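You operate a simulated robot arm through the tools that you are given. There is no shell and no other tool.

You run a simulated robot arm. Do the job below in one go: nothing can be reset, and whatever is moved stays where it is left.

JOB
Shut both open lids, set the chiller dial to 3 and switch its light on.
Fine: then wait till the gauge's pointer is in the blue.

It is judged by the outcome, as a careful person would: the job done as asked, and still so three seconds after it is handed in. It fails if anything else is knocked over, pushed out of place, dropped, spilled or broken. Lids that push on must go on centred and level and be pressed home; caps that screw on are set level and turned clockwise until they are tight.

ROBOT AND FRAMES
A 7-joint arm with a two-finger parallel gripper, fixed in place. Base frame: the origin is on the floor under the middle of its stand, x ahead of it, y to its left, z up. Units: mm, rad, N and s.
It reaches about 1247 mm from its shoulder. Its first joint turns from -2.304 to 2.304 rad. Payload 3.91 kg.
The TCP is the grasp point between the finger pads, 30 mm short of the fingertips. In the tool frame z runs along the fingers and y along their closing line. The gripper opens to 110 mm. The fingers are 20 mm wide and 10 mm thick; the gripper's body (48 by 112 mm) begins 55 mm behind the TCP.
Orientation is that of the tool frame in the base frame, as a unit quaternion [x, y, z, w]. With the fingers straight down and closing along the base's y, the tool's x points along the base's -x, its y along +y and its z along -z.

CONTROLS
- The arm moves only by the tool step_arm. Its argument "motion" is a list of rows, each a list of 6 numbers: the shift along the base's x, y, z in cm, then the turn, a rotation vector about the base's x, y, z in rad. In form: [[tx, ty, tz, rx, ry, rz], ...]. A call has 1 to 20 rows; each row is the pose to reach, as a shift and turn from the pose commanded when the call began. "grip" is the gripper command, from -1 (shut) to 1 (fully open), values between in proportion, set as the call begins (left out, the last holds). Each row takes 0.2 s and may step no farther than 50 mm and 0.15 rad from the row before; otherwise, or with a gripper value out of range, the whole call is refused. A pose out of reach is approached as far as the arm can. The call stops where the force on the tool passes 40 N (or 10 N more than at its start, if that is more) or the arm is blocked; 0.2 s more then pass. Each finger travels about 108 mm/s and halts on what it meets, pressing with about 27 N; the grip force reading is that of the motor and also rises with nothing between the fingers. The clock runs only during rows and for 0.2 s after the last one: add rows that repeat a pose to give the fingers time. The reply holds the time, the measured pose of the TCP, the force on the tool along the base axes, the opening and the grip force, in the units named above and with some noise, with the torque about the TCP (base axes, N m) and any sound that the robot's microphone picked up.
- Cameras (640 x 400 px; columns grow to the right, rows downward): "scene" is fixed at [220.8, -499.7, 1522.6]; the picture's right is [0.77, -0.63, 0.00], its down [-0.31, -0.38, -0.87] and it looks along [0.55, 0.67, -0.49] (base axes); focal length 347 px, centre (320, 200). "wrist" rides on the gripper at [72, 17, -103] in the tool frame; the picture's right is [-0.23, 0.97, 0.00], its down [-0.76, -0.18, -0.62] and it looks along [-0.61, -0.14, 0.78] (tool axes); focal length 222 px, centre (320, 200).
- grab_frame(camera): a new picture of that camera. It takes no simulated time.
- locate(camera, pixels): for up to 12 pixels [column, row] of the newest picture of that camera ("zoom" is the newest enlarged one), the place [x, y, z] in the base frame of the surface seen there, good to about 2 mm. It takes no simulated time.
- close_up(camera, box): a new picture of the part [left, top, right, bottom] of that camera's present view, enlarged. It takes no simulated time.
- close_job(): hands the job in; it is judged then, once.

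Open the gripper and draw the arm clear of the work before you hand the job in, unless the task says otherwise.

The tools are called after "Call:" by a JSON object that holds its "op" and its "data". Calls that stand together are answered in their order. step_arm: Moves the arm, as the interface text tells. Its arguments: {"type":"object","properties":{"motion":{"type":"array","items":{"type":"array","items":{"type":"number"}}},"grip":{"type":"number"}},"required":["motion"]} The other tools are called the same way: grab_frame (camera) takes a picture; locate (camera, pixels) gives the place of the surface under pixels of a picture; close_up (camera, box) takes an enlarged picture of a part of a camera's view; close_job () hands the job in.

At the start:

```text
clock: 0.0
tcp_pos: [483.1, 243.2, 1219.0]
tool_rot: [0.0, 1.0, 0.0, 0.0]
ft_force: [-0.2, -0.7, 0.4]
wrist_torque: [-0.06, -0.01, -0.02]
grip_width: 109.7
grasp_force: 0.0
```

scene: 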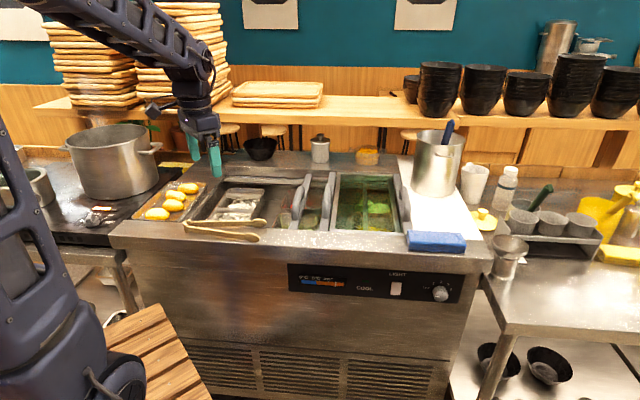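
wrist: 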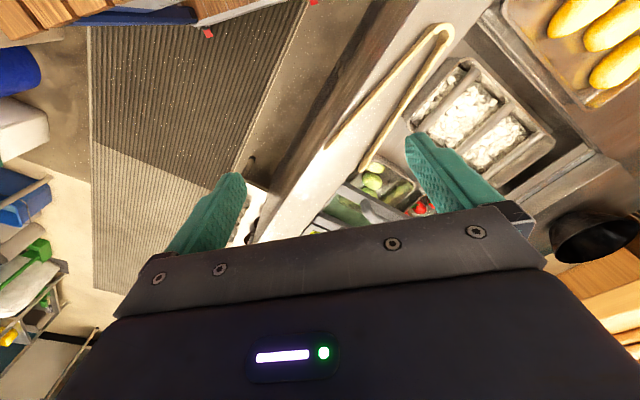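

The scene shows a chiller counter with open wells around (240,205) and (370,205), and a control panel at about (375,285). I'll take enlarged views of the wells and the panel.

Call:
{"op": "close_up", "data": {"camera": "scene", "box": [180, 150, 420, 300]}}

Call:
{"op": "close_up", "data": {"camera": "scene", "box": [280, 255, 472, 315]}}

Call:
{"op": "close_up", "data": {"camera": "scene", "box": [400, 110, 640, 260]}}

```text
2.67 times, centred on (300, 225) of scene
```

zoom: 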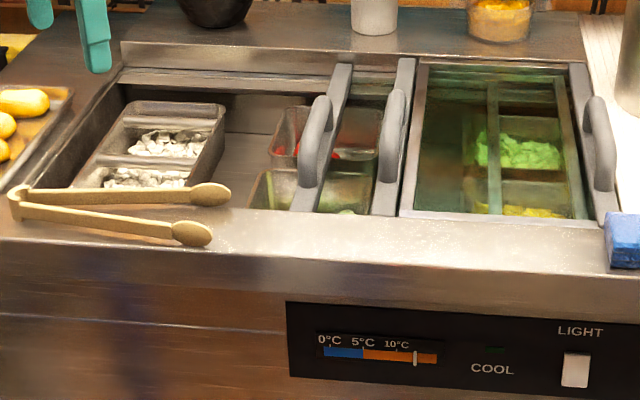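

```text
3.33 times, centred on (376, 285) of scene
```

zoom: 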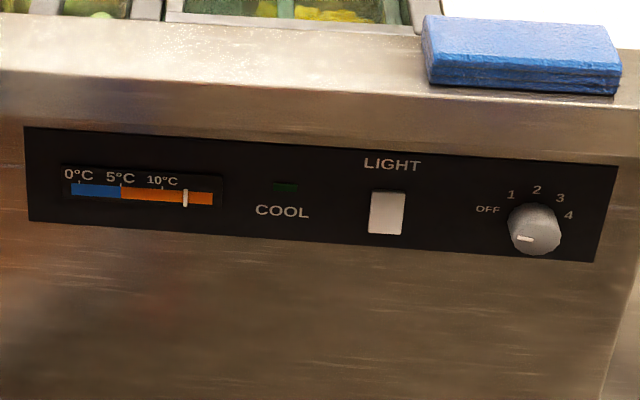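

```text
2.67 times, centred on (520, 185) of scene
```

zoom: 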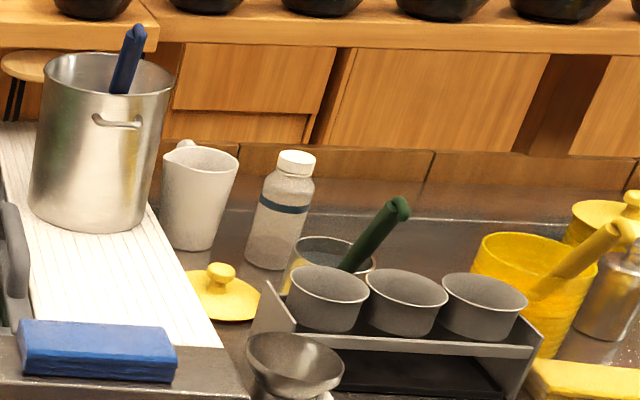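

The left well looks open, with grey bars and handles near zoom (330,130), (395,130) and (590,130). I'll get 3D points of the frames and the panel items.

Call:
{"op": "grab_frame", "data": {"camera": "scene"}}

Call:
{"op": "close_up", "data": {"camera": "scene", "box": [200, 160, 420, 250]}}

Call:
{"op": "close_up", "data": {"camera": "wrist", "box": [220, 0, 640, 262]}}

```text
taken
```

scene: 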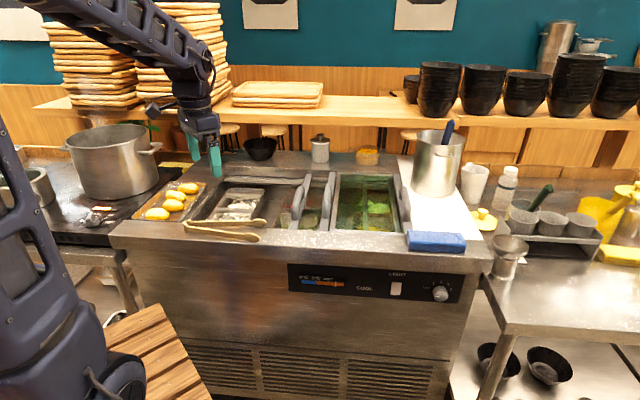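

```text
2.91 times, centred on (310, 205) of scene
```

zoom: 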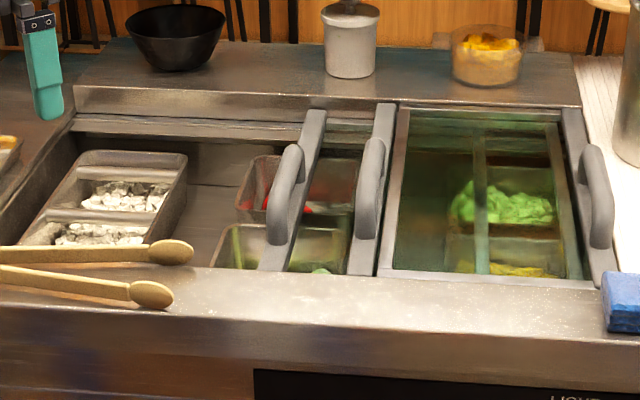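

```text
1.52 times, centred on (430, 131) of wrist
```

zoom: 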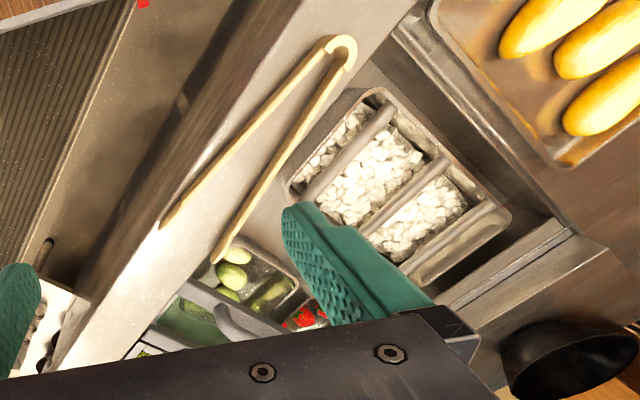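

I'll take a tighter close-up of the lids and locate points on bars and handles.

Call:
{"op": "close_up", "data": {"camera": "scene", "box": [276, 164, 420, 254]}}

```text
4.44 times, centred on (348, 209) of scene
```

zoom: 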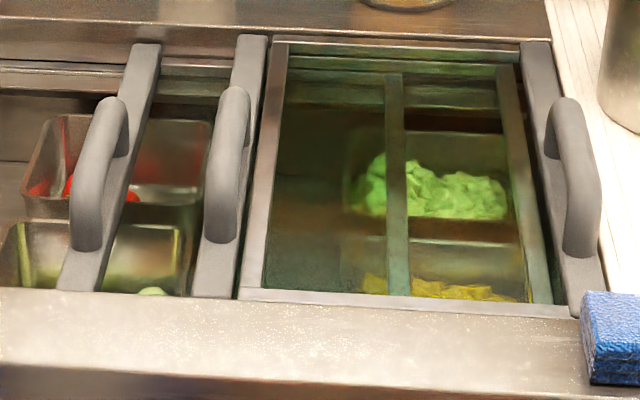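

Call:
{"op": "locate", "data": {"camera": "zoom", "pixels": [[146, 50], [80, 280], [252, 42], [215, 285], [536, 48], [585, 280], [110, 105], [85, 240], [235, 92], [220, 235], [565, 105], [580, 250]]}}

Call:
{"op": "locate", "data": {"camera": "zoom", "pixels": [[340, 200], [395, 150], [510, 150], [270, 170], [180, 180], [60, 290], [60, 75], [20, 170], [300, 295], [400, 45], [440, 200], [600, 340]]}}

Call:
{"op": "locate", "data": {"camera": "scene", "pixels": [[290, 265], [287, 290], [464, 278], [459, 303], [397, 289], [440, 293], [200, 218], [215, 185], [113, 240], [490, 262], [436, 242], [190, 228]]}}

```text
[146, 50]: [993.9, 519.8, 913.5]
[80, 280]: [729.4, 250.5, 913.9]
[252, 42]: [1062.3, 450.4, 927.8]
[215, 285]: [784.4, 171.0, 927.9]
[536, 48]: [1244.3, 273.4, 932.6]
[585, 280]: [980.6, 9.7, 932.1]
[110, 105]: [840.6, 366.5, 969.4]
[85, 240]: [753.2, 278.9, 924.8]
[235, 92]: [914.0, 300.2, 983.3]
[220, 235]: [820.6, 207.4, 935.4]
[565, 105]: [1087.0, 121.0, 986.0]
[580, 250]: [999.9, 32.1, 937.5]
```

```text
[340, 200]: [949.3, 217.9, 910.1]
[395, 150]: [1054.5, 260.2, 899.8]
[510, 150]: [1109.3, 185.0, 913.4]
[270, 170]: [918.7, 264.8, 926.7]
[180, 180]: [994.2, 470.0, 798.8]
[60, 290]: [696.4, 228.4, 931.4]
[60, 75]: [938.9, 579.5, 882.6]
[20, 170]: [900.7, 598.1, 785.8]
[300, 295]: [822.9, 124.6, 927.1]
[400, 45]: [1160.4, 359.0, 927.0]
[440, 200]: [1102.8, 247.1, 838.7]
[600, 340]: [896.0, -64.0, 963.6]
```

```text
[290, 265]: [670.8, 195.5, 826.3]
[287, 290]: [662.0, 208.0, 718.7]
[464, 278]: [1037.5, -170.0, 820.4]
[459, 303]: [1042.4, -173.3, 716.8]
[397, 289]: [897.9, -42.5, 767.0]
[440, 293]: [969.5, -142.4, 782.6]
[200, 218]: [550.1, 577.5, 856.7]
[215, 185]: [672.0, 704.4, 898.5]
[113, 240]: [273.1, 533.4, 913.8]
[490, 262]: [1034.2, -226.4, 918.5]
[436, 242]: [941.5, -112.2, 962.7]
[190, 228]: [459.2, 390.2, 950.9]
```

The three frames sit at different heights (bars at z≈914, 928, 932), about 45° to the base axes, so these look like sliding lids on separate tracks. I'll turn the gripper by 45° and bring it over the chiller to view it with the wrist camera.

Call:
{"op": "step_arm", "data": {"motion": [[3.6, 0.2, 0, 0, 0, 0.112], [7.2, 0.4, 0, 0, 0, 0.224], [10.8, 0.6, 0, 0, 0, 0.337], [14.4, 0.7, 0, 0, 0, 0.449], [18, 0.8, 0, 0, 0, 0.561], [21.6, 1, 0, 0, 0, 0.673], [25.2, 1.2, 0, 0, 0, 0.7854]]}}

```text
clock: 1.6
tcp_pos: [735.9, 253.9, 1219.7]
tool_rot: [-0.384, 0.923, 0.0, 0.001]
ft_force: [0.1, -0.1, 0.3]
wrist_torque: [-0.02, -0.04, 0.02]
grip_width: 110.1
grasp_force: 0.0
```

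The arm is now over the well, turned 45°. I'll take pictures from both cameras.

Call:
{"op": "grab_frame", "data": {"camera": "wrist"}}

Call:
{"op": "close_up", "data": {"camera": "scene", "box": [160, 140, 420, 300]}}

```text
taken
```

wrist: 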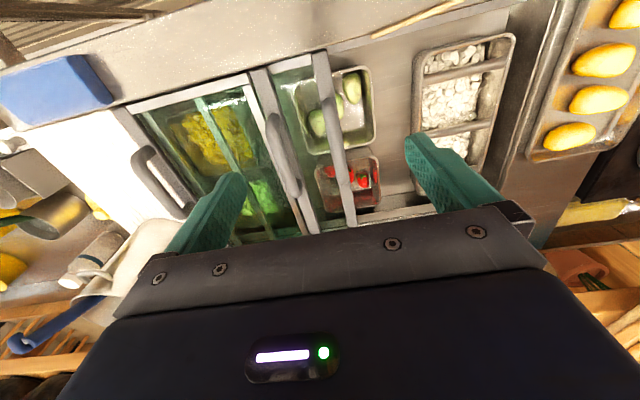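

```text
2.46 times, centred on (290, 220) of scene
```

zoom: 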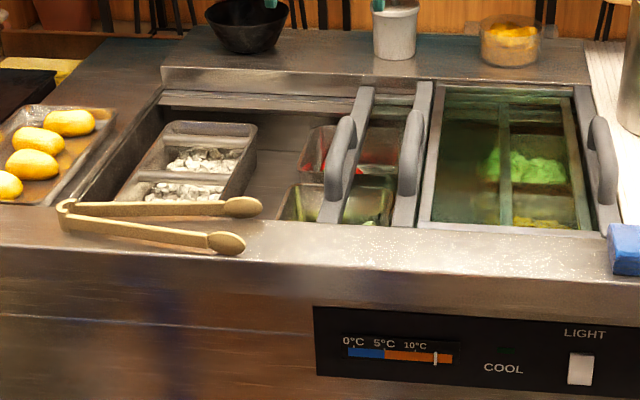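

The wrist view shows three lids stacked to the right and a tong tip near (375,37) by the front rim. I'll enlarge it and locate lid edges.

Call:
{"op": "close_up", "data": {"camera": "wrist", "box": [110, 0, 430, 200]}}

```text
2.00 times, centred on (270, 100) of wrist
```

zoom: 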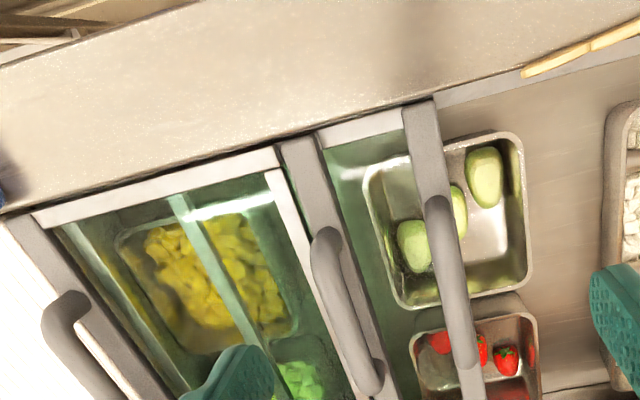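

I see three lids: right one (frame left edge near zoom (285,200)), middle one with bar at (330,230), left one with bar at (430,200). I'll locate the edges precisely.

Call:
{"op": "locate", "data": {"camera": "zoom", "pixels": [[410, 115], [436, 115], [290, 150], [312, 145], [272, 185], [285, 185], [178, 205], [190, 205], [55, 235], [75, 235], [20, 230], [45, 225]]}}

Call:
{"op": "locate", "data": {"camera": "zoom", "pixels": [[360, 125], [150, 188], [430, 200], [470, 360], [322, 235], [370, 385], [525, 72], [590, 45], [480, 95], [500, 75], [445, 280], [345, 310]]}}

Call:
{"op": "locate", "data": {"camera": "wrist", "pixels": [[375, 36], [405, 22], [440, 8], [505, 20], [540, 20], [520, 110], [548, 60], [500, 205], [440, 20], [60, 80], [130, 110], [400, 48]]}}

```text
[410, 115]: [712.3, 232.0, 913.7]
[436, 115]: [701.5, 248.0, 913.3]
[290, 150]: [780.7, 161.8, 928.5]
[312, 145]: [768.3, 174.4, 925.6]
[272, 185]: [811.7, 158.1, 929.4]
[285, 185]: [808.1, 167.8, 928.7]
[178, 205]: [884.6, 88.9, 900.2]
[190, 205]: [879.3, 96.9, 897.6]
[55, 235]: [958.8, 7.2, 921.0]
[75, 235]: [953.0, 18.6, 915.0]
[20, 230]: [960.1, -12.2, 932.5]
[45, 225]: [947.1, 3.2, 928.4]
```

```text
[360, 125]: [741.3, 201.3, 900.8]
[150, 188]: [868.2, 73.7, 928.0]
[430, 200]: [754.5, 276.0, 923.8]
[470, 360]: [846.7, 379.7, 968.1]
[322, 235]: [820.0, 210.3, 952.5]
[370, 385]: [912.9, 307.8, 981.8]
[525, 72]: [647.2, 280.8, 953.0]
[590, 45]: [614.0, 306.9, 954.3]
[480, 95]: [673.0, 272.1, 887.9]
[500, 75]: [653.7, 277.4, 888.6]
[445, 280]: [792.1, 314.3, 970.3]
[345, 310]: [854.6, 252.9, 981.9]
```

```text
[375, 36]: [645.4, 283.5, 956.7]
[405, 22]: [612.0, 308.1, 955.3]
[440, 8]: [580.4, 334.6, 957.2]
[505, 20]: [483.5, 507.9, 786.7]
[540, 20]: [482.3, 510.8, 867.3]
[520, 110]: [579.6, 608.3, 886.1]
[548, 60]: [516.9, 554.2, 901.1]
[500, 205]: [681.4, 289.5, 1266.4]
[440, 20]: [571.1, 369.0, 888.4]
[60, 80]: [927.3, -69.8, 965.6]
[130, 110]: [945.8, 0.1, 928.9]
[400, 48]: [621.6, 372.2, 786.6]
```

Lids A (bar s≈332, z≈914) and B (bar s≈430, z≈928) are slid right under lid C; each is ~248 wide over a well from about s=-20 to 705. Before moving, I check the tongs' position relative to the well rim.

Call:
{"op": "close_up", "data": {"camera": "scene", "box": [176, 175, 288, 245]}}

```text
5.71 times, centred on (232, 210) of scene
```

zoom: 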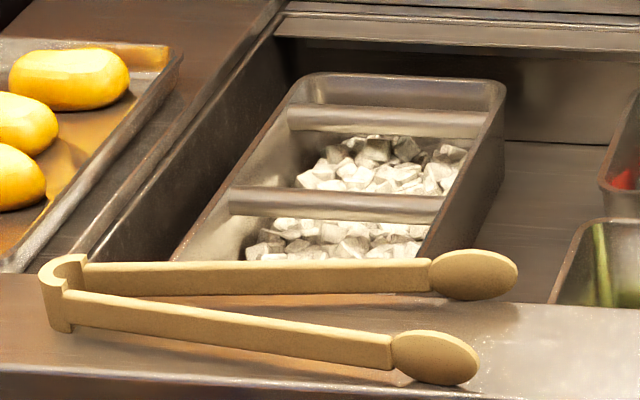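

The tongs lie on the front ledge; the upper arm runs zoom (80,275) to (515,280). I'll locate points on them and on the ledge, and the left end of the well.

Call:
{"op": "locate", "data": {"camera": "zoom", "pixels": [[65, 265], [150, 265], [300, 265], [420, 265], [470, 260], [505, 270], [560, 310], [430, 360], [60, 300], [250, 60], [180, 170], [100, 240]]}}

Call:
{"op": "locate", "data": {"camera": "zoom", "pixels": [[275, 15], [230, 60], [155, 170], [265, 30], [220, 80], [130, 205], [400, 15], [400, 28], [400, 42], [400, 60], [320, 90], [480, 95]]}}

```text
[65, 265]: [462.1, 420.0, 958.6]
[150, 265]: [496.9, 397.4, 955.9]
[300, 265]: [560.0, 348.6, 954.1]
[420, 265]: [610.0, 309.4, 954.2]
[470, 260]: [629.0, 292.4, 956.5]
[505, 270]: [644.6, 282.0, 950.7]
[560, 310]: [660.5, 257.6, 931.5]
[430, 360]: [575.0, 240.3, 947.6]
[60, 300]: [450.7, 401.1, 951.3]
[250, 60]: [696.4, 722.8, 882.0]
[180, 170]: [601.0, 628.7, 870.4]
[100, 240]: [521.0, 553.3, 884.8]
```

```text
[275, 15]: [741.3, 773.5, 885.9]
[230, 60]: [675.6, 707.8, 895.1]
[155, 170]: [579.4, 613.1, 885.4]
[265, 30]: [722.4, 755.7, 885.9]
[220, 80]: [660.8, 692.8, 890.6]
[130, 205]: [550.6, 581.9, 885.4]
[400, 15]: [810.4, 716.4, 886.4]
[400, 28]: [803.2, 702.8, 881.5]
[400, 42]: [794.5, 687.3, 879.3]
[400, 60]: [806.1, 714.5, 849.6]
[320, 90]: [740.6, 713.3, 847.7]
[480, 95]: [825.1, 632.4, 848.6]
```

Tongs stay at d≤656 on the ledge above z=931, so the lids pass clear of them. I move above handle A (about [819,348]) with a partial opening and go down to z≈1040.

Call:
{"op": "step_arm", "data": {"motion": [[2.8, 3.1, 0, 0, 0, 0], [5.6, 6.2, 0, 0, 0, 0], [8.37, 9.27, 0, 0, 0, 0], [8.37, 9.27, -4.5, 0, 0, 0], [8.37, 9.27, -9, 0, 0, 0], [8.37, 9.27, -13.5, 0, 0, 0], [8.37, 9.27, -18, 0, 0, 0]], "grip": 0.2}}

Call:
{"op": "grab_frame", "data": {"camera": "wrist"}}

Call:
{"op": "grab_frame", "data": {"camera": "scene"}}

```text
clock: 3.2
tcp_pos: [817.2, 348.0, 1036.6]
tool_rot: [-0.383, 0.924, 0.001, 0.0]
ft_force: [-0.5, 0.4, 0.5]
wrist_torque: [0.01, -0.01, 0.02]
grip_width: 65.9
grasp_force: 0.0
```

```text
taken
```

wrist: 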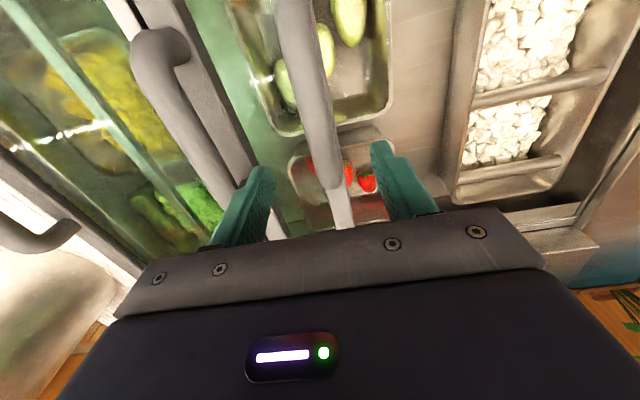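

```text
taken
```

scene: 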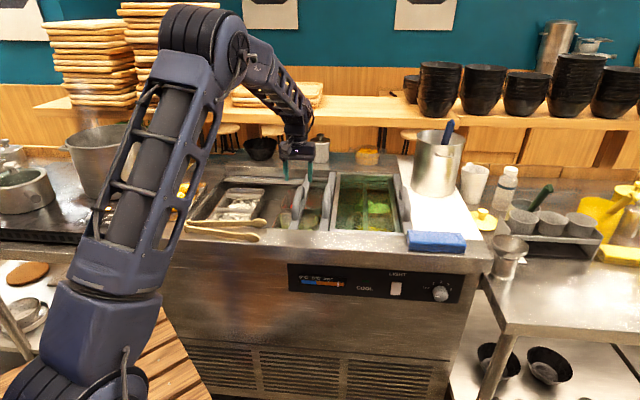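

Handle A lies between the fingers (it ends near (333,185) in the wrist picture). I'll locate its extent before descending.

Call:
{"op": "locate", "data": {"camera": "wrist", "pixels": [[305, 60], [318, 120], [325, 150], [330, 180], [343, 215], [298, 20], [290, 60], [322, 60], [308, 120], [330, 120]]}}

```text
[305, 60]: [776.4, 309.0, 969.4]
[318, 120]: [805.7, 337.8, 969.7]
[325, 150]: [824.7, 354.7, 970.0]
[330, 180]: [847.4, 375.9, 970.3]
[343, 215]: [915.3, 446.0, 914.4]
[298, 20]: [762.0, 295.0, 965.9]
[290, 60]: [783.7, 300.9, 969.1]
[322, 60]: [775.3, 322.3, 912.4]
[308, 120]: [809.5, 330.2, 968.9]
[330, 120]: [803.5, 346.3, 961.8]
```

Handle A's top is at s≈331, d≈735–865, z≈970. I shift slightly to its middle and lower the TCP to about z=957, fingers either side.

Call:
{"op": "step_arm", "data": {"motion": [[-1.5, -1.3, 0, 0, 0, 0], [-1.5, -1.3, -3.5, 0, 0, 0], [-1.5, -1.3, -6, 0, 0, 0], [-1.5, -1.3, -8, 0, 0, 0]]}}

Call:
{"op": "step_arm", "data": {"motion": [[0, 0, 0, 0, 0, 0], [0, 0, 0, 0, 0, 0], [0, 0, 0, 0, 0, 0]], "grip": -1}}

Call:
{"op": "grab_frame", "data": {"camera": "wrist"}}

```text
clock: 4.2
tcp_pos: [802.9, 332.7, 960.8]
tool_rot: [-0.383, 0.924, 0.001, -0.001]
ft_force: [-0.9, -0.7, 0.6]
wrist_torque: [0.02, -0.01, -0.02]
grip_width: 66.2
grasp_force: 0.0
```

```text
clock: 5.0
tcp_pos: [803.5, 332.9, 959.8]
tool_rot: [-0.382, 0.924, 0.001, 0.0]
ft_force: [3.2, -3.3, -1.9]
wrist_torque: [0.35, -0.58, -0.07]
grip_width: 23.6
grasp_force: 45.1
```

```text
taken
```

wrist: 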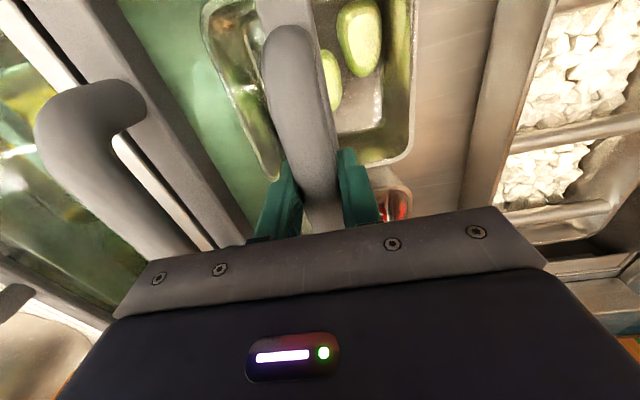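

Handle A is gripped (23.6 mm, 45 N). I slide it left along (-0.707,+0.707) in gentle steps, 60 mm first to read the force.

Call:
{"op": "step_arm", "data": {"motion": [[-0.7, 0.7, 0, 0, 0, 0], [-1.8, 1.8, 0, 0, 0, 0], [-3, 3, 0, 0, 0, 0], [-4.2, 4.2, 0, 0, 0, 0]]}}

Call:
{"op": "grab_frame", "data": {"camera": "wrist"}}

```text
clock: 6.0
tcp_pos: [760.8, 375.0, 959.0]
tool_rot: [-0.382, 0.924, 0.001, 0.001]
ft_force: [6.8, 4.8, 3.1]
wrist_torque: [0.72, -0.45, 0.07]
grip_width: 23.7
grasp_force: 45.0
```

```text
taken
```

wrist: 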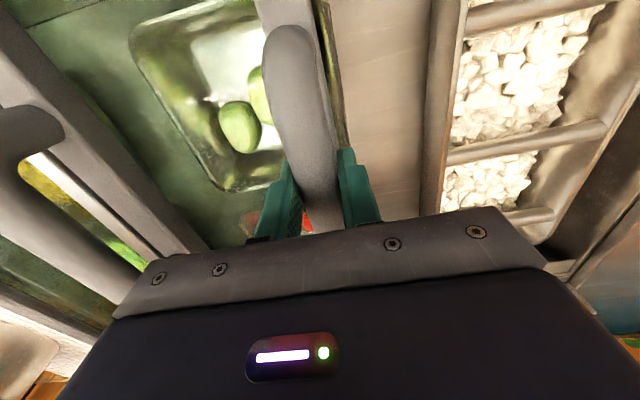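

Lid A slides with about 8 N. Before finishing the slide I check heights of the lemon tray next to the well's left end.

Call:
{"op": "close_up", "data": {"camera": "scene", "box": [130, 165, 290, 265]}}

```text
4.00 times, centred on (210, 215) of scene
```

zoom: 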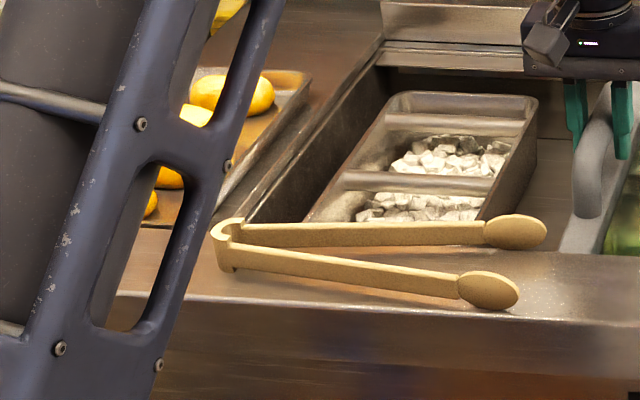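

Call:
{"op": "locate", "data": {"camera": "zoom", "pixels": [[262, 90], [295, 85], [260, 130], [300, 130], [330, 60], [320, 110], [340, 95], [235, 185], [280, 170], [350, 60], [372, 50], [285, 190]]}}

```text
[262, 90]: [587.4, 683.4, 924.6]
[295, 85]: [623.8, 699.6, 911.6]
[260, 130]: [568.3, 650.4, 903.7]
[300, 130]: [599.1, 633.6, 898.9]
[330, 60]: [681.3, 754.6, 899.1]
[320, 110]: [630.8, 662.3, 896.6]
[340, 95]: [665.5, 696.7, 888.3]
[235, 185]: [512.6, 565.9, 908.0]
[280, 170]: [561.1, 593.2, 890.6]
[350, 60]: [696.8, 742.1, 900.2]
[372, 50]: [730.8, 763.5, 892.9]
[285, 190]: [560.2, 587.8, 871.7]
```

Left of the well everything stays below z≈925 and beyond s=-40, so the fingertips at z≈930 clear. I continue sliding lid A to about 20 mm short of its end.

Call:
{"op": "step_arm", "data": {"motion": [[-1, 1, 0, 0, 0, 0], [-3, 3, 0, 0, 0, 0], [-5.3, 5.3, 0, 0, 0, 0], [-7.6, 7.6, 0, 0, 0, 0], [-9.9, 9.9, 0, 0, 0, 0], [-12.2, 12.2, 0, 0, 0, 0], [-14.5, 14.5, 0, 0, 0, 0], [-16.5, 16.5, 0, 0, 0, 0], [-18, 18, 0, 0, 0, 0]]}}

Call:
{"op": "grab_frame", "data": {"camera": "wrist"}}

Call:
{"op": "close_up", "data": {"camera": "scene", "box": [130, 140, 420, 300]}}

```text
clock: 8.0
tcp_pos: [581.3, 555.2, 958.5]
tool_rot: [-0.382, 0.924, 0.001, -0.001]
ft_force: [3.8, 3.4, 5.6]
wrist_torque: [0.33, 0.03, 0.1]
grip_width: 24.0
grasp_force: 45.0
```

```text
taken
```

wrist: 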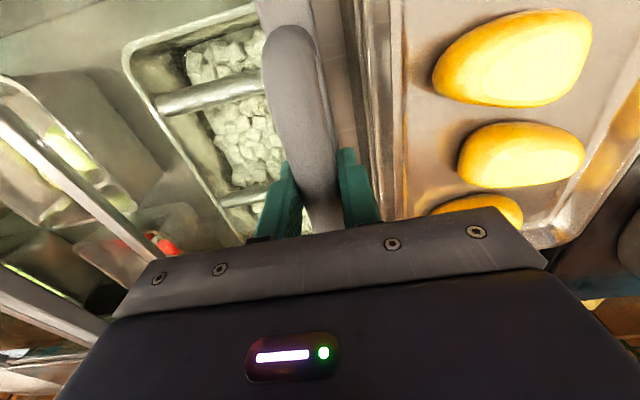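

```text
2.21 times, centred on (275, 220) of scene
```

zoom: 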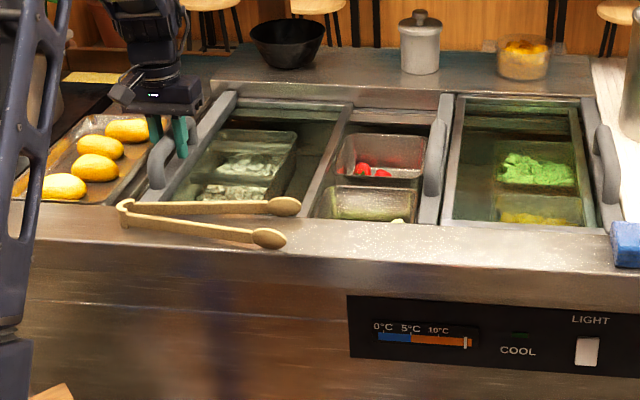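

Lid A is at s≈18 and nearly home. I creep further left in small steps until it meets its stop.

Call:
{"op": "step_arm", "data": {"motion": [[-0.4, 0.4, 0, 0, 0, 0], [-0.8, 0.8, 0, 0, 0, 0], [-1.1, 1.1, 0, 0, 0, 0], [-1.4, 1.4, 0, 0, 0, 0], [-1.6, 1.6, 0, 0, 0, 0], [-1.8, 1.8, 0, 0, 0, 0], [-2.0, 2.0, 0, 0, 0, 0], [-2.2, 2.2, 0, 0, 0, 0], [-2.4, 2.4, 0, 0, 0, 0]]}}

Call:
{"op": "grab_frame", "data": {"camera": "wrist"}}

Call:
{"op": "close_up", "data": {"camera": "scene", "box": [130, 140, 420, 300]}}

```text
clock: 9.8
tcp_pos: [564.5, 571.9, 958.3]
tool_rot: [-0.379, 0.925, -0.002, 0.0]
ft_force: [1.4, -10.1, 3.9]
wrist_torque: [-0.31, 0.59, 0.44]
grip_width: 23.8
grasp_force: 44.6
stopped in row 8: the force on the tool passed its limit at 43 N (the readings are from after the stop); the commanded pose is now the measured one
```

```text
taken
```

wrist: 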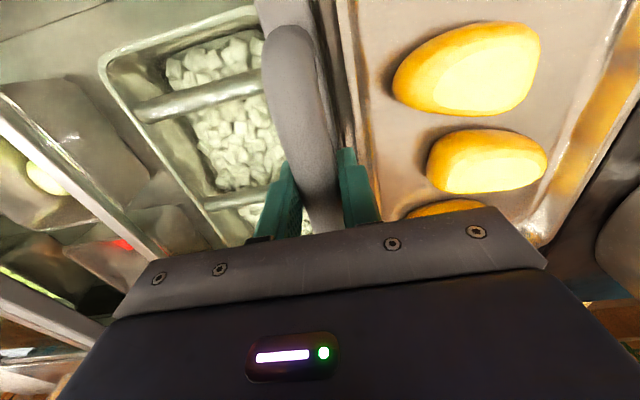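

```text
2.21 times, centred on (275, 220) of scene
```

zoom: 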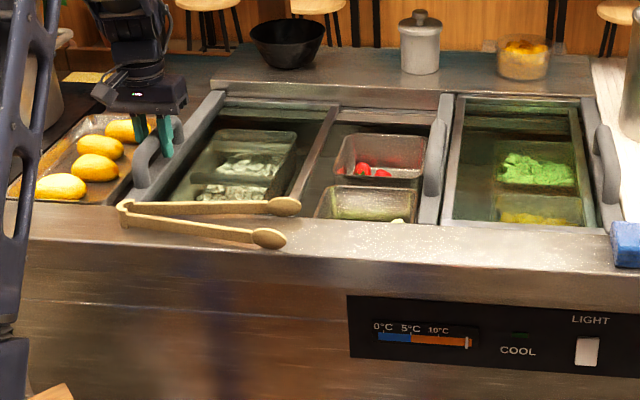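

Lid A met its stop at s≈-5 (43 N), i.e. its left edge is at the well's left end. I release and rise.

Call:
{"op": "step_arm", "data": {"motion": [[0, 0, 0, 0, 0, 0], [0, 0, 0, 0, 0, 0], [0, 0, 2, 0, 0, 0], [0, 0, 5, 0, 0, 0], [0, 0, 8, 0, 0, 0], [0, 0, 11, 0, 0, 0]], "grip": 0.2}}

Call:
{"op": "close_up", "data": {"camera": "scene", "box": [130, 140, 420, 300]}}

Call:
{"op": "grab_frame", "data": {"camera": "wrist"}}

```text
clock: 11.2
tcp_pos: [562.2, 571.5, 1067.2]
tool_rot: [-0.381, 0.924, -0.003, -0.001]
ft_force: [0.2, 0.7, -0.1]
wrist_torque: [-0.02, 0.01, -0.03]
grip_width: 66.1
grasp_force: 0.0
```

```text
2.21 times, centred on (275, 220) of scene
```

zoom: 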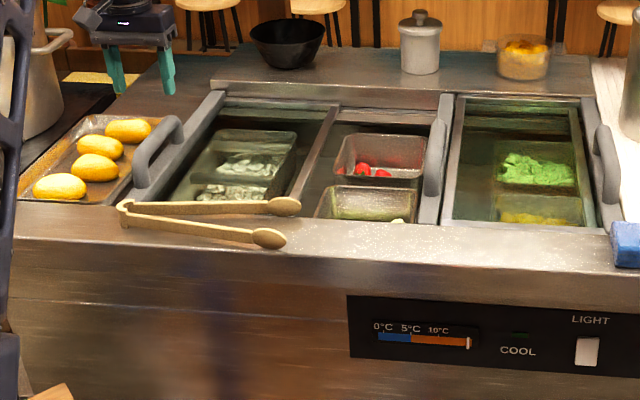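

```text
taken
```

wrist: 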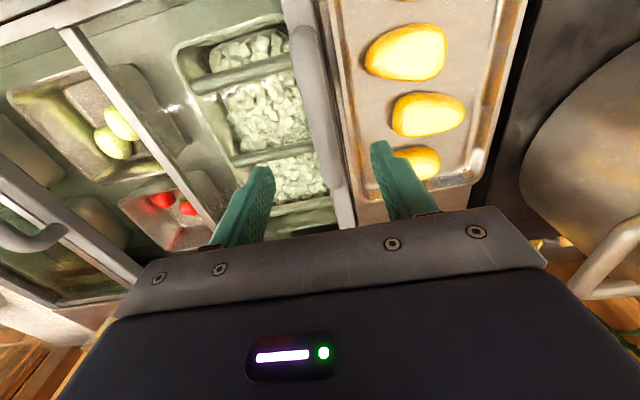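

Lid A is closed at the left. I locate lid A's right frame edge and lid C's left frame edge to see where lid B must go.

Call:
{"op": "close_up", "data": {"camera": "scene", "box": [200, 165, 352, 260]}}

```text
4.21 times, centred on (276, 212) of scene
```

zoom: 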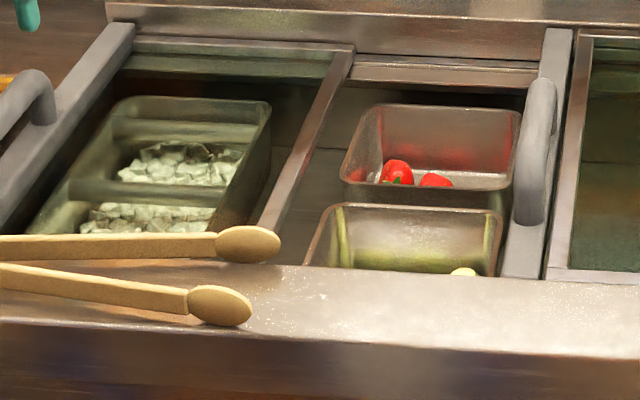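

Call:
{"op": "locate", "data": {"camera": "zoom", "pixels": [[305, 130], [312, 130], [318, 130], [275, 205], [283, 205], [340, 70], [345, 75], [545, 60], [568, 60], [580, 60], [588, 60], [60, 100]]}}

Call:
{"op": "locate", "data": {"camera": "wrist", "pixels": [[120, 100], [128, 100], [136, 106], [142, 110], [150, 140], [160, 140], [75, 40], [90, 60]]}}

```text
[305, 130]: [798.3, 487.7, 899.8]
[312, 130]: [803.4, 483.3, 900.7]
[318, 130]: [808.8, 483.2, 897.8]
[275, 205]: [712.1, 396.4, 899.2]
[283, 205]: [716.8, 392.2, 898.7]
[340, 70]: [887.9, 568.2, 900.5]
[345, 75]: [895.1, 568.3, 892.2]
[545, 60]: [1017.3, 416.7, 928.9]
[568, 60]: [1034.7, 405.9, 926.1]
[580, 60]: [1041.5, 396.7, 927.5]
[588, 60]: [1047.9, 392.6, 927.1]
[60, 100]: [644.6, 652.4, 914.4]
```

```text
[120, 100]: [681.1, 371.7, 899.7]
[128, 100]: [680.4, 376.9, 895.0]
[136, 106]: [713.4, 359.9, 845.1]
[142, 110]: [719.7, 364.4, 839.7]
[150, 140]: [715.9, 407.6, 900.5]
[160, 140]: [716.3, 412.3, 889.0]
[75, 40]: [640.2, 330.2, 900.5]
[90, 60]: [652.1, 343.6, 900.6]
```

Lid A's right edge is at s≈229 and lid C's left edge at s≈452, so lid B (≈248 wide, left edge 417) must move about 200 mm left so it overlaps both. I go above handle B (about [872,267]).

Call:
{"op": "step_arm", "data": {"motion": [[3.1, -3.05, 0, 0, 0, 0], [6.2, -6.1, 0, 0, 0, 0], [9.3, -9.15, 0, 0, 0, 0], [12.4, -12.2, 0, 0, 0, 0], [15.5, -15.25, 0, 0, 0, 0], [18.6, -18.3, 0, 0, 0, 0], [21.7, -21.35, 0, 0, 0, 0], [24.8, -24.4, 0, 0, 0, 0], [27.9, -27.45, 0, 0, 0, 0], [30.97, -30.49, 0, 0, 0, 0]]}}

Call:
{"op": "grab_frame", "data": {"camera": "wrist"}}

```text
clock: 13.4
tcp_pos: [872.1, 269.0, 1067.5]
tool_rot: [-0.38, 0.925, -0.003, 0.0]
ft_force: [-0.8, 0.5, -0.3]
wrist_torque: [-0.02, -0.03, 0.0]
grip_width: 66.2
grasp_force: 0.1
```

```text
taken
```

wrist: 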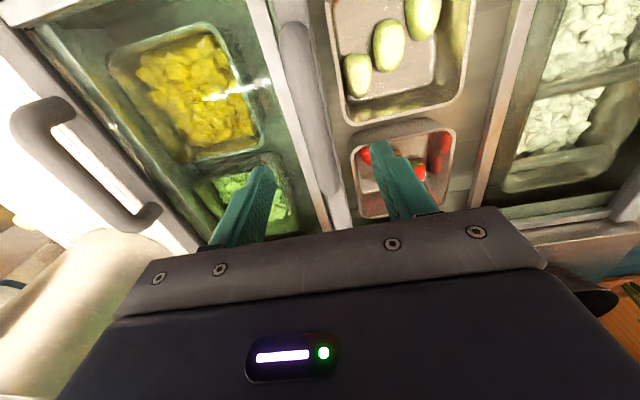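

Handle B shows between the fingers from (290,25) to (328,190). I check its exact place.

Call:
{"op": "locate", "data": {"camera": "wrist", "pixels": [[295, 60], [303, 100], [312, 140], [320, 170], [327, 190], [340, 215], [290, 30], [293, 100], [316, 100]]}}

```text
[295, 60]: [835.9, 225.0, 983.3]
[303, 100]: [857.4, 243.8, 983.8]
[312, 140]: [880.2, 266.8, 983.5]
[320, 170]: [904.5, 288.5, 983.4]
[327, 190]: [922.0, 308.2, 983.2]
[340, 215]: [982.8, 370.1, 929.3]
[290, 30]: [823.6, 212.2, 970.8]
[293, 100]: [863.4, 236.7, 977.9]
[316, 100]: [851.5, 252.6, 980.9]
```

Handle B is centred at s≈433, d≈803, top z≈983. I shift slightly and descend to z≈971, then close.

Call:
{"op": "step_arm", "data": {"motion": [[0.2, -0.7, 0, 0, 0, 0], [0.2, -0.7, -4, 0, 0, 0], [0.2, -0.7, -7.5, 0, 0, 0], [0.2, -0.7, -9.6, 0, 0, 0]]}}

Call:
{"op": "step_arm", "data": {"motion": [[0, 0, 0, 0, 0, 0], [0, 0, 0, 0, 0, 0], [0, 0, 0, 0, 0, 0]], "grip": -1}}

Call:
{"op": "grab_frame", "data": {"camera": "wrist"}}

```text
clock: 14.4
tcp_pos: [875.5, 260.0, 969.3]
tool_rot: [-0.381, 0.925, -0.004, 0.0]
ft_force: [0.5, 0.2, 0.3]
wrist_torque: [0.03, -0.04, -0.02]
grip_width: 66.2
grasp_force: 0.0
```

```text
clock: 15.2
tcp_pos: [874.3, 262.1, 969.8]
tool_rot: [-0.381, 0.925, -0.002, -0.001]
ft_force: [-5.5, 4.3, -1.0]
wrist_torque: [0.04, -0.11, 0.37]
grip_width: 23.9
grasp_force: 44.7
```

```text
taken
```

wrist: 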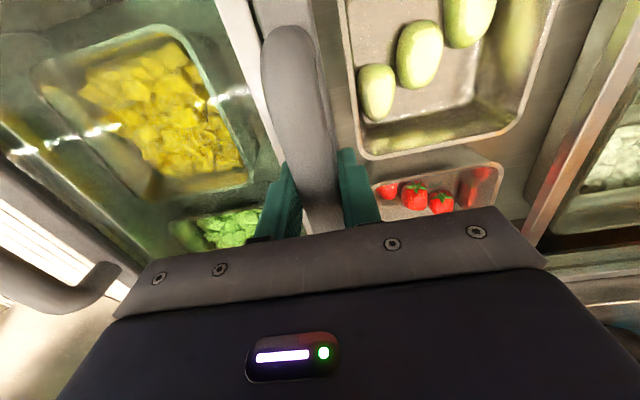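

Handle B is gripped. I slide it left by about 185 mm first.

Call:
{"op": "step_arm", "data": {"motion": [[-0.7, 0.7, 0, 0, 0, 0], [-2.3, 2.3, 0, 0, 0, 0], [-4.4, 4.4, 0, 0, 0, 0], [-6.5, 6.5, 0, 0, 0, 0], [-8.6, 8.6, 0, 0, 0, 0], [-10.7, 10.7, 0, 0, 0, 0], [-12.2, 12.2, 0, 0, 0, 0], [-13, 13, 0, 0, 0, 0]]}}

Call:
{"op": "close_up", "data": {"camera": "scene", "box": [200, 150, 420, 260]}}

Call:
{"op": "grab_frame", "data": {"camera": "wrist"}}

```text
clock: 17.0
tcp_pos: [744.3, 391.7, 971.4]
tool_rot: [-0.379, 0.925, -0.002, 0.0]
ft_force: [-0.8, -3.5, -21.4]
wrist_torque: [-0.51, 0.62, 0.27]
grip_width: 23.7
grasp_force: 45.2
```

```text
2.91 times, centred on (310, 205) of scene
```

zoom: 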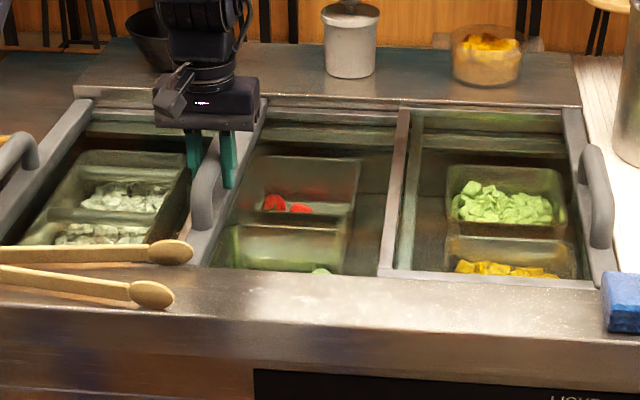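

```text
taken
```

wrist: 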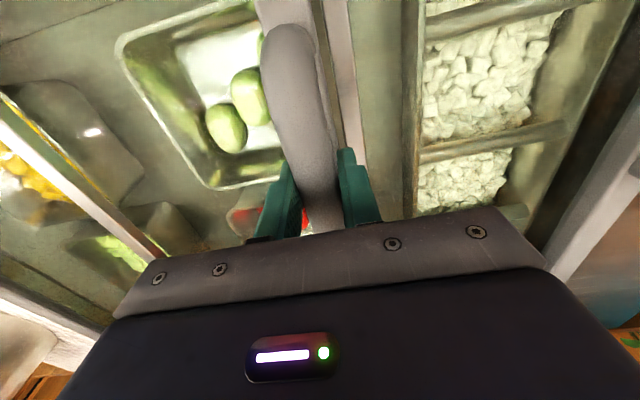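

Lid B is at s≈249. I creep left slowly (easing down 1.5 mm to take off the upward pull) toward s≈228, watching for a stop.

Call:
{"op": "step_arm", "data": {"motion": [[-0.2, 0.2, -0.1, 0, 0, 0], [-0.4, 0.4, -0.15, 0, 0, 0], [-0.6, 0.6, -0.15, 0, 0, 0], [-0.8, 0.8, -0.15, 0, 0, 0], [-1.0, 1.0, -0.15, 0, 0, 0], [-1.2, 1.2, -0.15, 0, 0, 0], [-1.4, 1.4, -0.15, 0, 0, 0], [-1.5, 1.5, -0.15, 0, 0, 0]]}}

Call:
{"op": "close_up", "data": {"camera": "scene", "box": [200, 150, 420, 260]}}

Call:
{"op": "grab_frame", "data": {"camera": "wrist"}}

```text
clock: 18.8
tcp_pos: [730.4, 407.0, 971.3]
tool_rot: [-0.38, 0.925, -0.002, 0.001]
ft_force: [5.4, -0.9, 16.7]
wrist_torque: [0.59, -0.6, 0.32]
grip_width: 23.9
grasp_force: 45.3
```

```text
2.91 times, centred on (310, 205) of scene
```

zoom: 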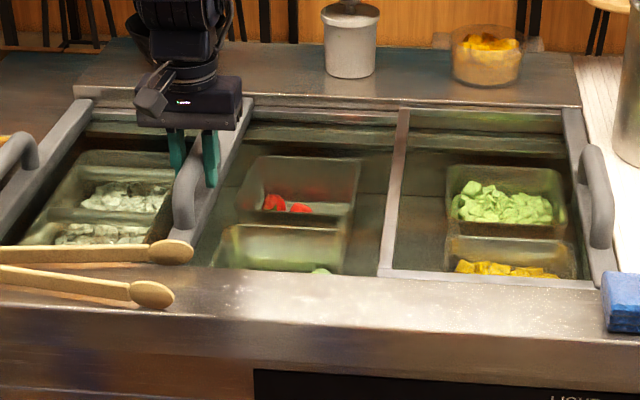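

```text
taken
```

wrist: 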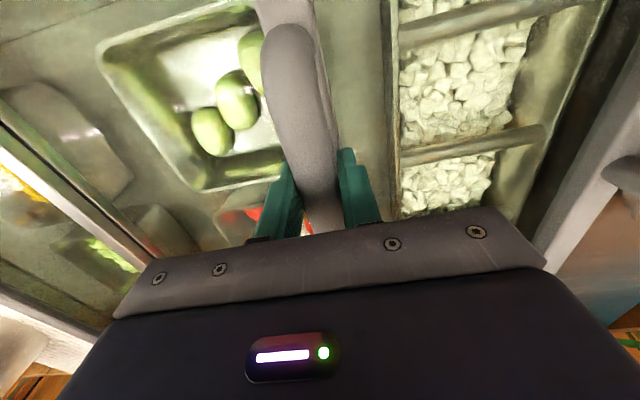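

Lid B now sits at s≈229 with no stop felt so far. I look closely at the overlap at both its edges.

Call:
{"op": "close_up", "data": {"camera": "wrist", "box": [0, 60, 200, 310]}}

Call:
{"op": "close_up", "data": {"camera": "scene", "box": [318, 170, 382, 240]}}

Call:
{"op": "close_up", "data": {"camera": "wrist", "box": [240, 0, 420, 230]}}

```text
1.60 times, centred on (100, 185) of wrist
```

zoom: 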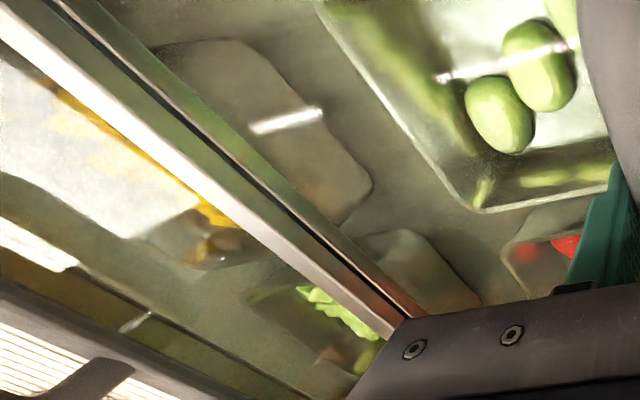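

```text
5.71 times, centred on (350, 205) of scene
```

zoom: 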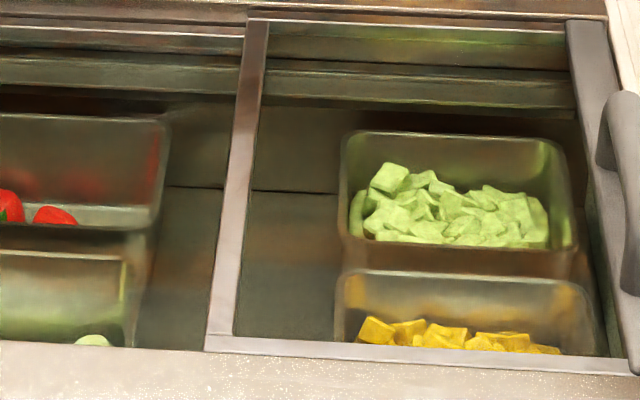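

```text
1.74 times, centred on (330, 115) of wrist
```

zoom: 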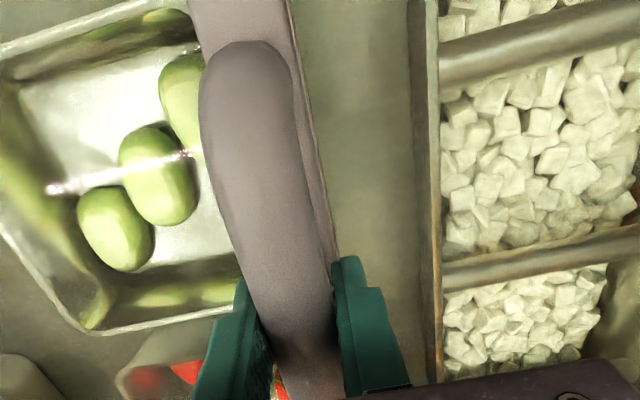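

I'll retake the enlarged view of the C/B junction and measure the strips.

Call:
{"op": "close_up", "data": {"camera": "wrist", "box": [0, 60, 160, 260]}}

```text
2.00 times, centred on (80, 160) of wrist
```

zoom: 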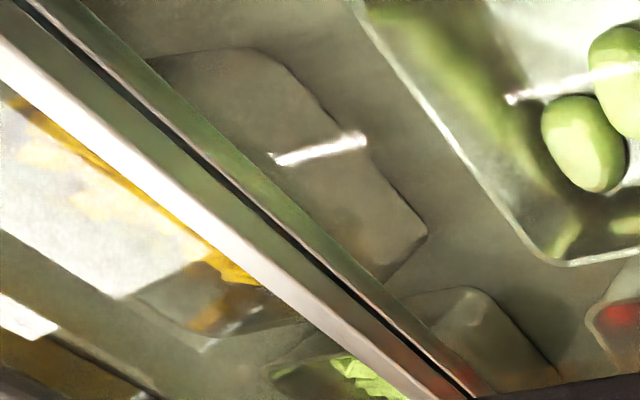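

Call:
{"op": "locate", "data": {"camera": "zoom", "pixels": [[180, 200], [195, 195], [205, 190], [215, 185], [228, 182], [236, 178], [245, 172], [255, 165], [300, 280], [330, 278], [340, 275], [352, 265]]}}

Call:
{"op": "locate", "data": {"camera": "wrist", "pixels": [[320, 20], [330, 60], [338, 110], [345, 60], [390, 60], [400, 60]]}}

```text
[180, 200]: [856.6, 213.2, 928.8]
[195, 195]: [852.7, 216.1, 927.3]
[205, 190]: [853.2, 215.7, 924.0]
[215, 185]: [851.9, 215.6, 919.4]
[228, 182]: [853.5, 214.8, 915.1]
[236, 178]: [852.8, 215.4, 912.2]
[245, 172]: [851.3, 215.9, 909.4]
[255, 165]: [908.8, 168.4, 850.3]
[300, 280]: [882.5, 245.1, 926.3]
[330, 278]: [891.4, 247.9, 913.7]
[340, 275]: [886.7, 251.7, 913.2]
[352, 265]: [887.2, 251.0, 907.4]
```

```text
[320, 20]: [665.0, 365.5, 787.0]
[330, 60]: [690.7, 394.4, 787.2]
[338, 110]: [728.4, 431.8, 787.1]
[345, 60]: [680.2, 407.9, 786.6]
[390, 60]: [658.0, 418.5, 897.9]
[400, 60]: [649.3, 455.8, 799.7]
```

B's right frame (s≈450–467) sits directly under C's left frame (s≈450–468), and B's bar lies over A's right frame, so the middle is covered. I nudge 5 mm further left to feel whether there is a stop here.

Call:
{"op": "step_arm", "data": {"motion": [[-0.1, 0.1, 0.07, 0, 0, 0], [-0.2, 0.2, 0.1, 0, 0, 0], [-0.3, 0.3, 0.1, 0, 0, 0], [-0.4, 0.4, 0.1, 0, 0, 0]]}}

```text
clock: 19.7
tcp_pos: [729.6, 406.2, 971.7]
tool_rot: [-0.379, 0.925, -0.004, 0.0]
ft_force: [6.9, -0.8, -4.6]
wrist_torque: [0.1, 0.05, 0.61]
grip_width: 23.6
grasp_force: 45.1
stopped in row 4: the force on the tool passed its limit at 43 N (the readings are from after the stop); the commanded pose is now the measured one
```

It stopped at 43 N with s≈228.7, so lid B is home against its stop. I release and rise.

Call:
{"op": "step_arm", "data": {"motion": [[0, 0, 0, 0, 0, 0], [0, 0, 0, 0, 0, 0], [0, 0, 2, 0, 0, 0], [0, 0, 6, 0, 0, 0], [0, 0, 10.5, 0, 0, 0], [0, 0, 15, 0, 0, 0]], "grip": 0.2}}

Call:
{"op": "close_up", "data": {"camera": "scene", "box": [130, 140, 420, 300]}}

Call:
{"op": "grab_frame", "data": {"camera": "wrist"}}

Call:
{"op": "close_up", "data": {"camera": "scene", "box": [280, 255, 472, 315]}}

```text
clock: 21.1
tcp_pos: [730.0, 405.7, 1119.7]
tool_rot: [-0.378, 0.926, -0.004, 0.0]
ft_force: [-0.2, 0.4, -0.1]
wrist_torque: [0.0, 0.02, 0.0]
grip_width: 65.9
grasp_force: 0.0
```

```text
2.21 times, centred on (275, 220) of scene
```

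zoom: 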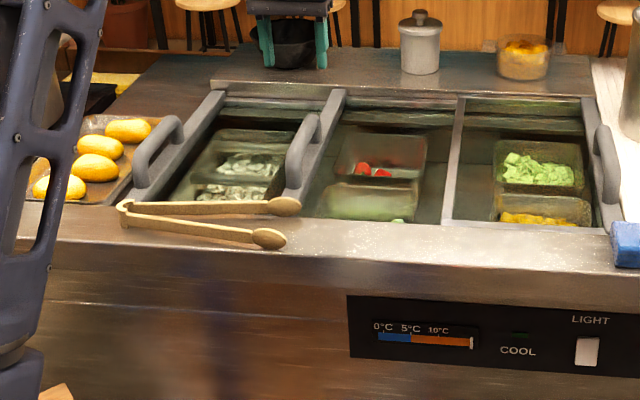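

```text
taken
```

wrist: 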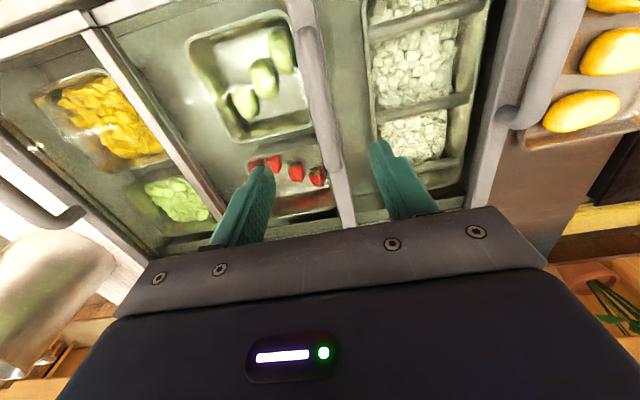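

```text
3.33 times, centred on (376, 285) of scene
```

zoom: 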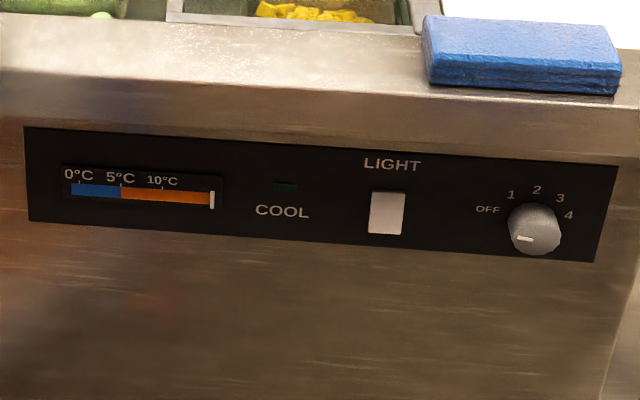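

All three lids are closed (bars at zoom left, middle, right). Next I move at z≈1120 to free space in front of the panel before tilting the gripper.

Call:
{"op": "step_arm", "data": {"motion": [[0.2, -4.5, 0, 0, 0, 0], [0.5, -9.2, 0, 0, 0, 0], [0.8, -13.9, 0, 0, 0, 0], [1.1, -18.6, 0, 0, 0, 0], [1.4, -23.3, 0, 0, 0, 0], [1.7, -28, 0, 0, 0, 0], [2, -32.7, 0, 0, 0, 0], [2.3, -37.4, 0, 0, 0, 0], [2.6, -42.1, 0, 0, 0, 0], [2.9, -46.8, 0, 0, 0, 0], [3.1, -51.5, 0, 0, 0, 0], [3.1, -56.2, 0, 0, 0, 0], [3.1, -60.5, 0, 0, 0, 0]], "grip": -0.2}}

Call:
{"op": "grab_frame", "data": {"camera": "scene"}}

```text
clock: 23.9
tcp_pos: [761.3, -197.1, 1120.3]
tool_rot: [-0.379, 0.926, -0.004, 0.002]
ft_force: [-0.3, 0.7, -0.2]
wrist_torque: [-0.05, -0.01, 0.01]
grip_width: 44.1
grasp_force: 0.0
```

```text
taken
```

scene: 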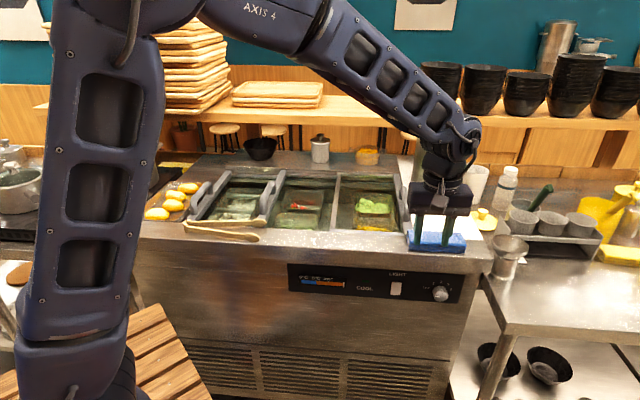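

The gripper is over free space in front of the chiller (s≈678, d≈399). I tilt it 90° about the s axis so the fingers point at the panel.

Call:
{"op": "step_arm", "data": {"motion": [[0, 0, -1, 0.101, -0.101, 0], [0, 0, -2, 0.202, -0.202, 0], [0, 0, -3, 0.303, -0.303, 0], [0, 0, -4, 0.404, -0.404, 0], [0, 0, -5, 0.505, -0.505, 0], [0, 0, -6, 0.606, -0.606, 0], [0, 0, -7, 0.707, -0.707, 0], [0, 0, -8, 0.808, -0.808, 0], [0, 0, -9, 0.909, -0.909, 0], [0, 0, -10, 1.01, -1.01, 0], [0, 0, -10, 1.1107, -1.1107, 0]]}}

Call:
{"op": "grab_frame", "data": {"camera": "wrist"}}

Call:
{"op": "grab_frame", "data": {"camera": "scene"}}

```text
clock: 26.3
tcp_pos: [759.6, -199.1, 1021.5]
tool_rot: [-0.266, 0.655, 0.271, 0.653]
ft_force: [0.7, 0.6, -0.3]
wrist_torque: [0.0, 0.01, 0.04]
grip_width: 44.1
grasp_force: 0.2
```

```text
taken
```

wrist: 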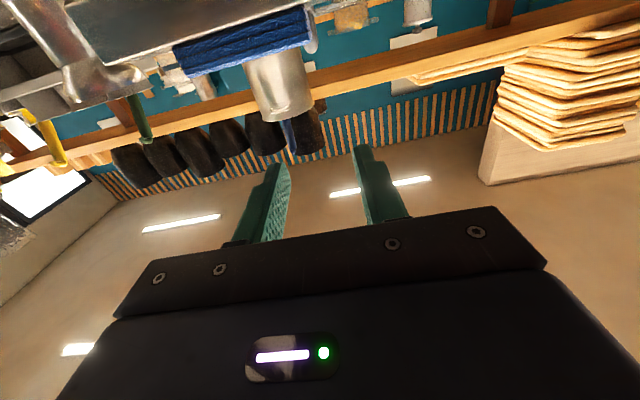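

```text
taken
```

scene: 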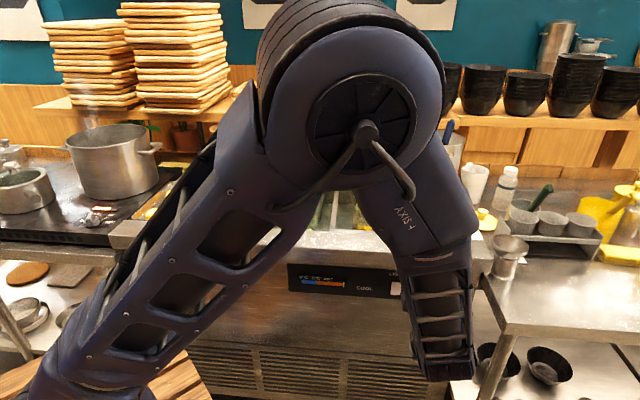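

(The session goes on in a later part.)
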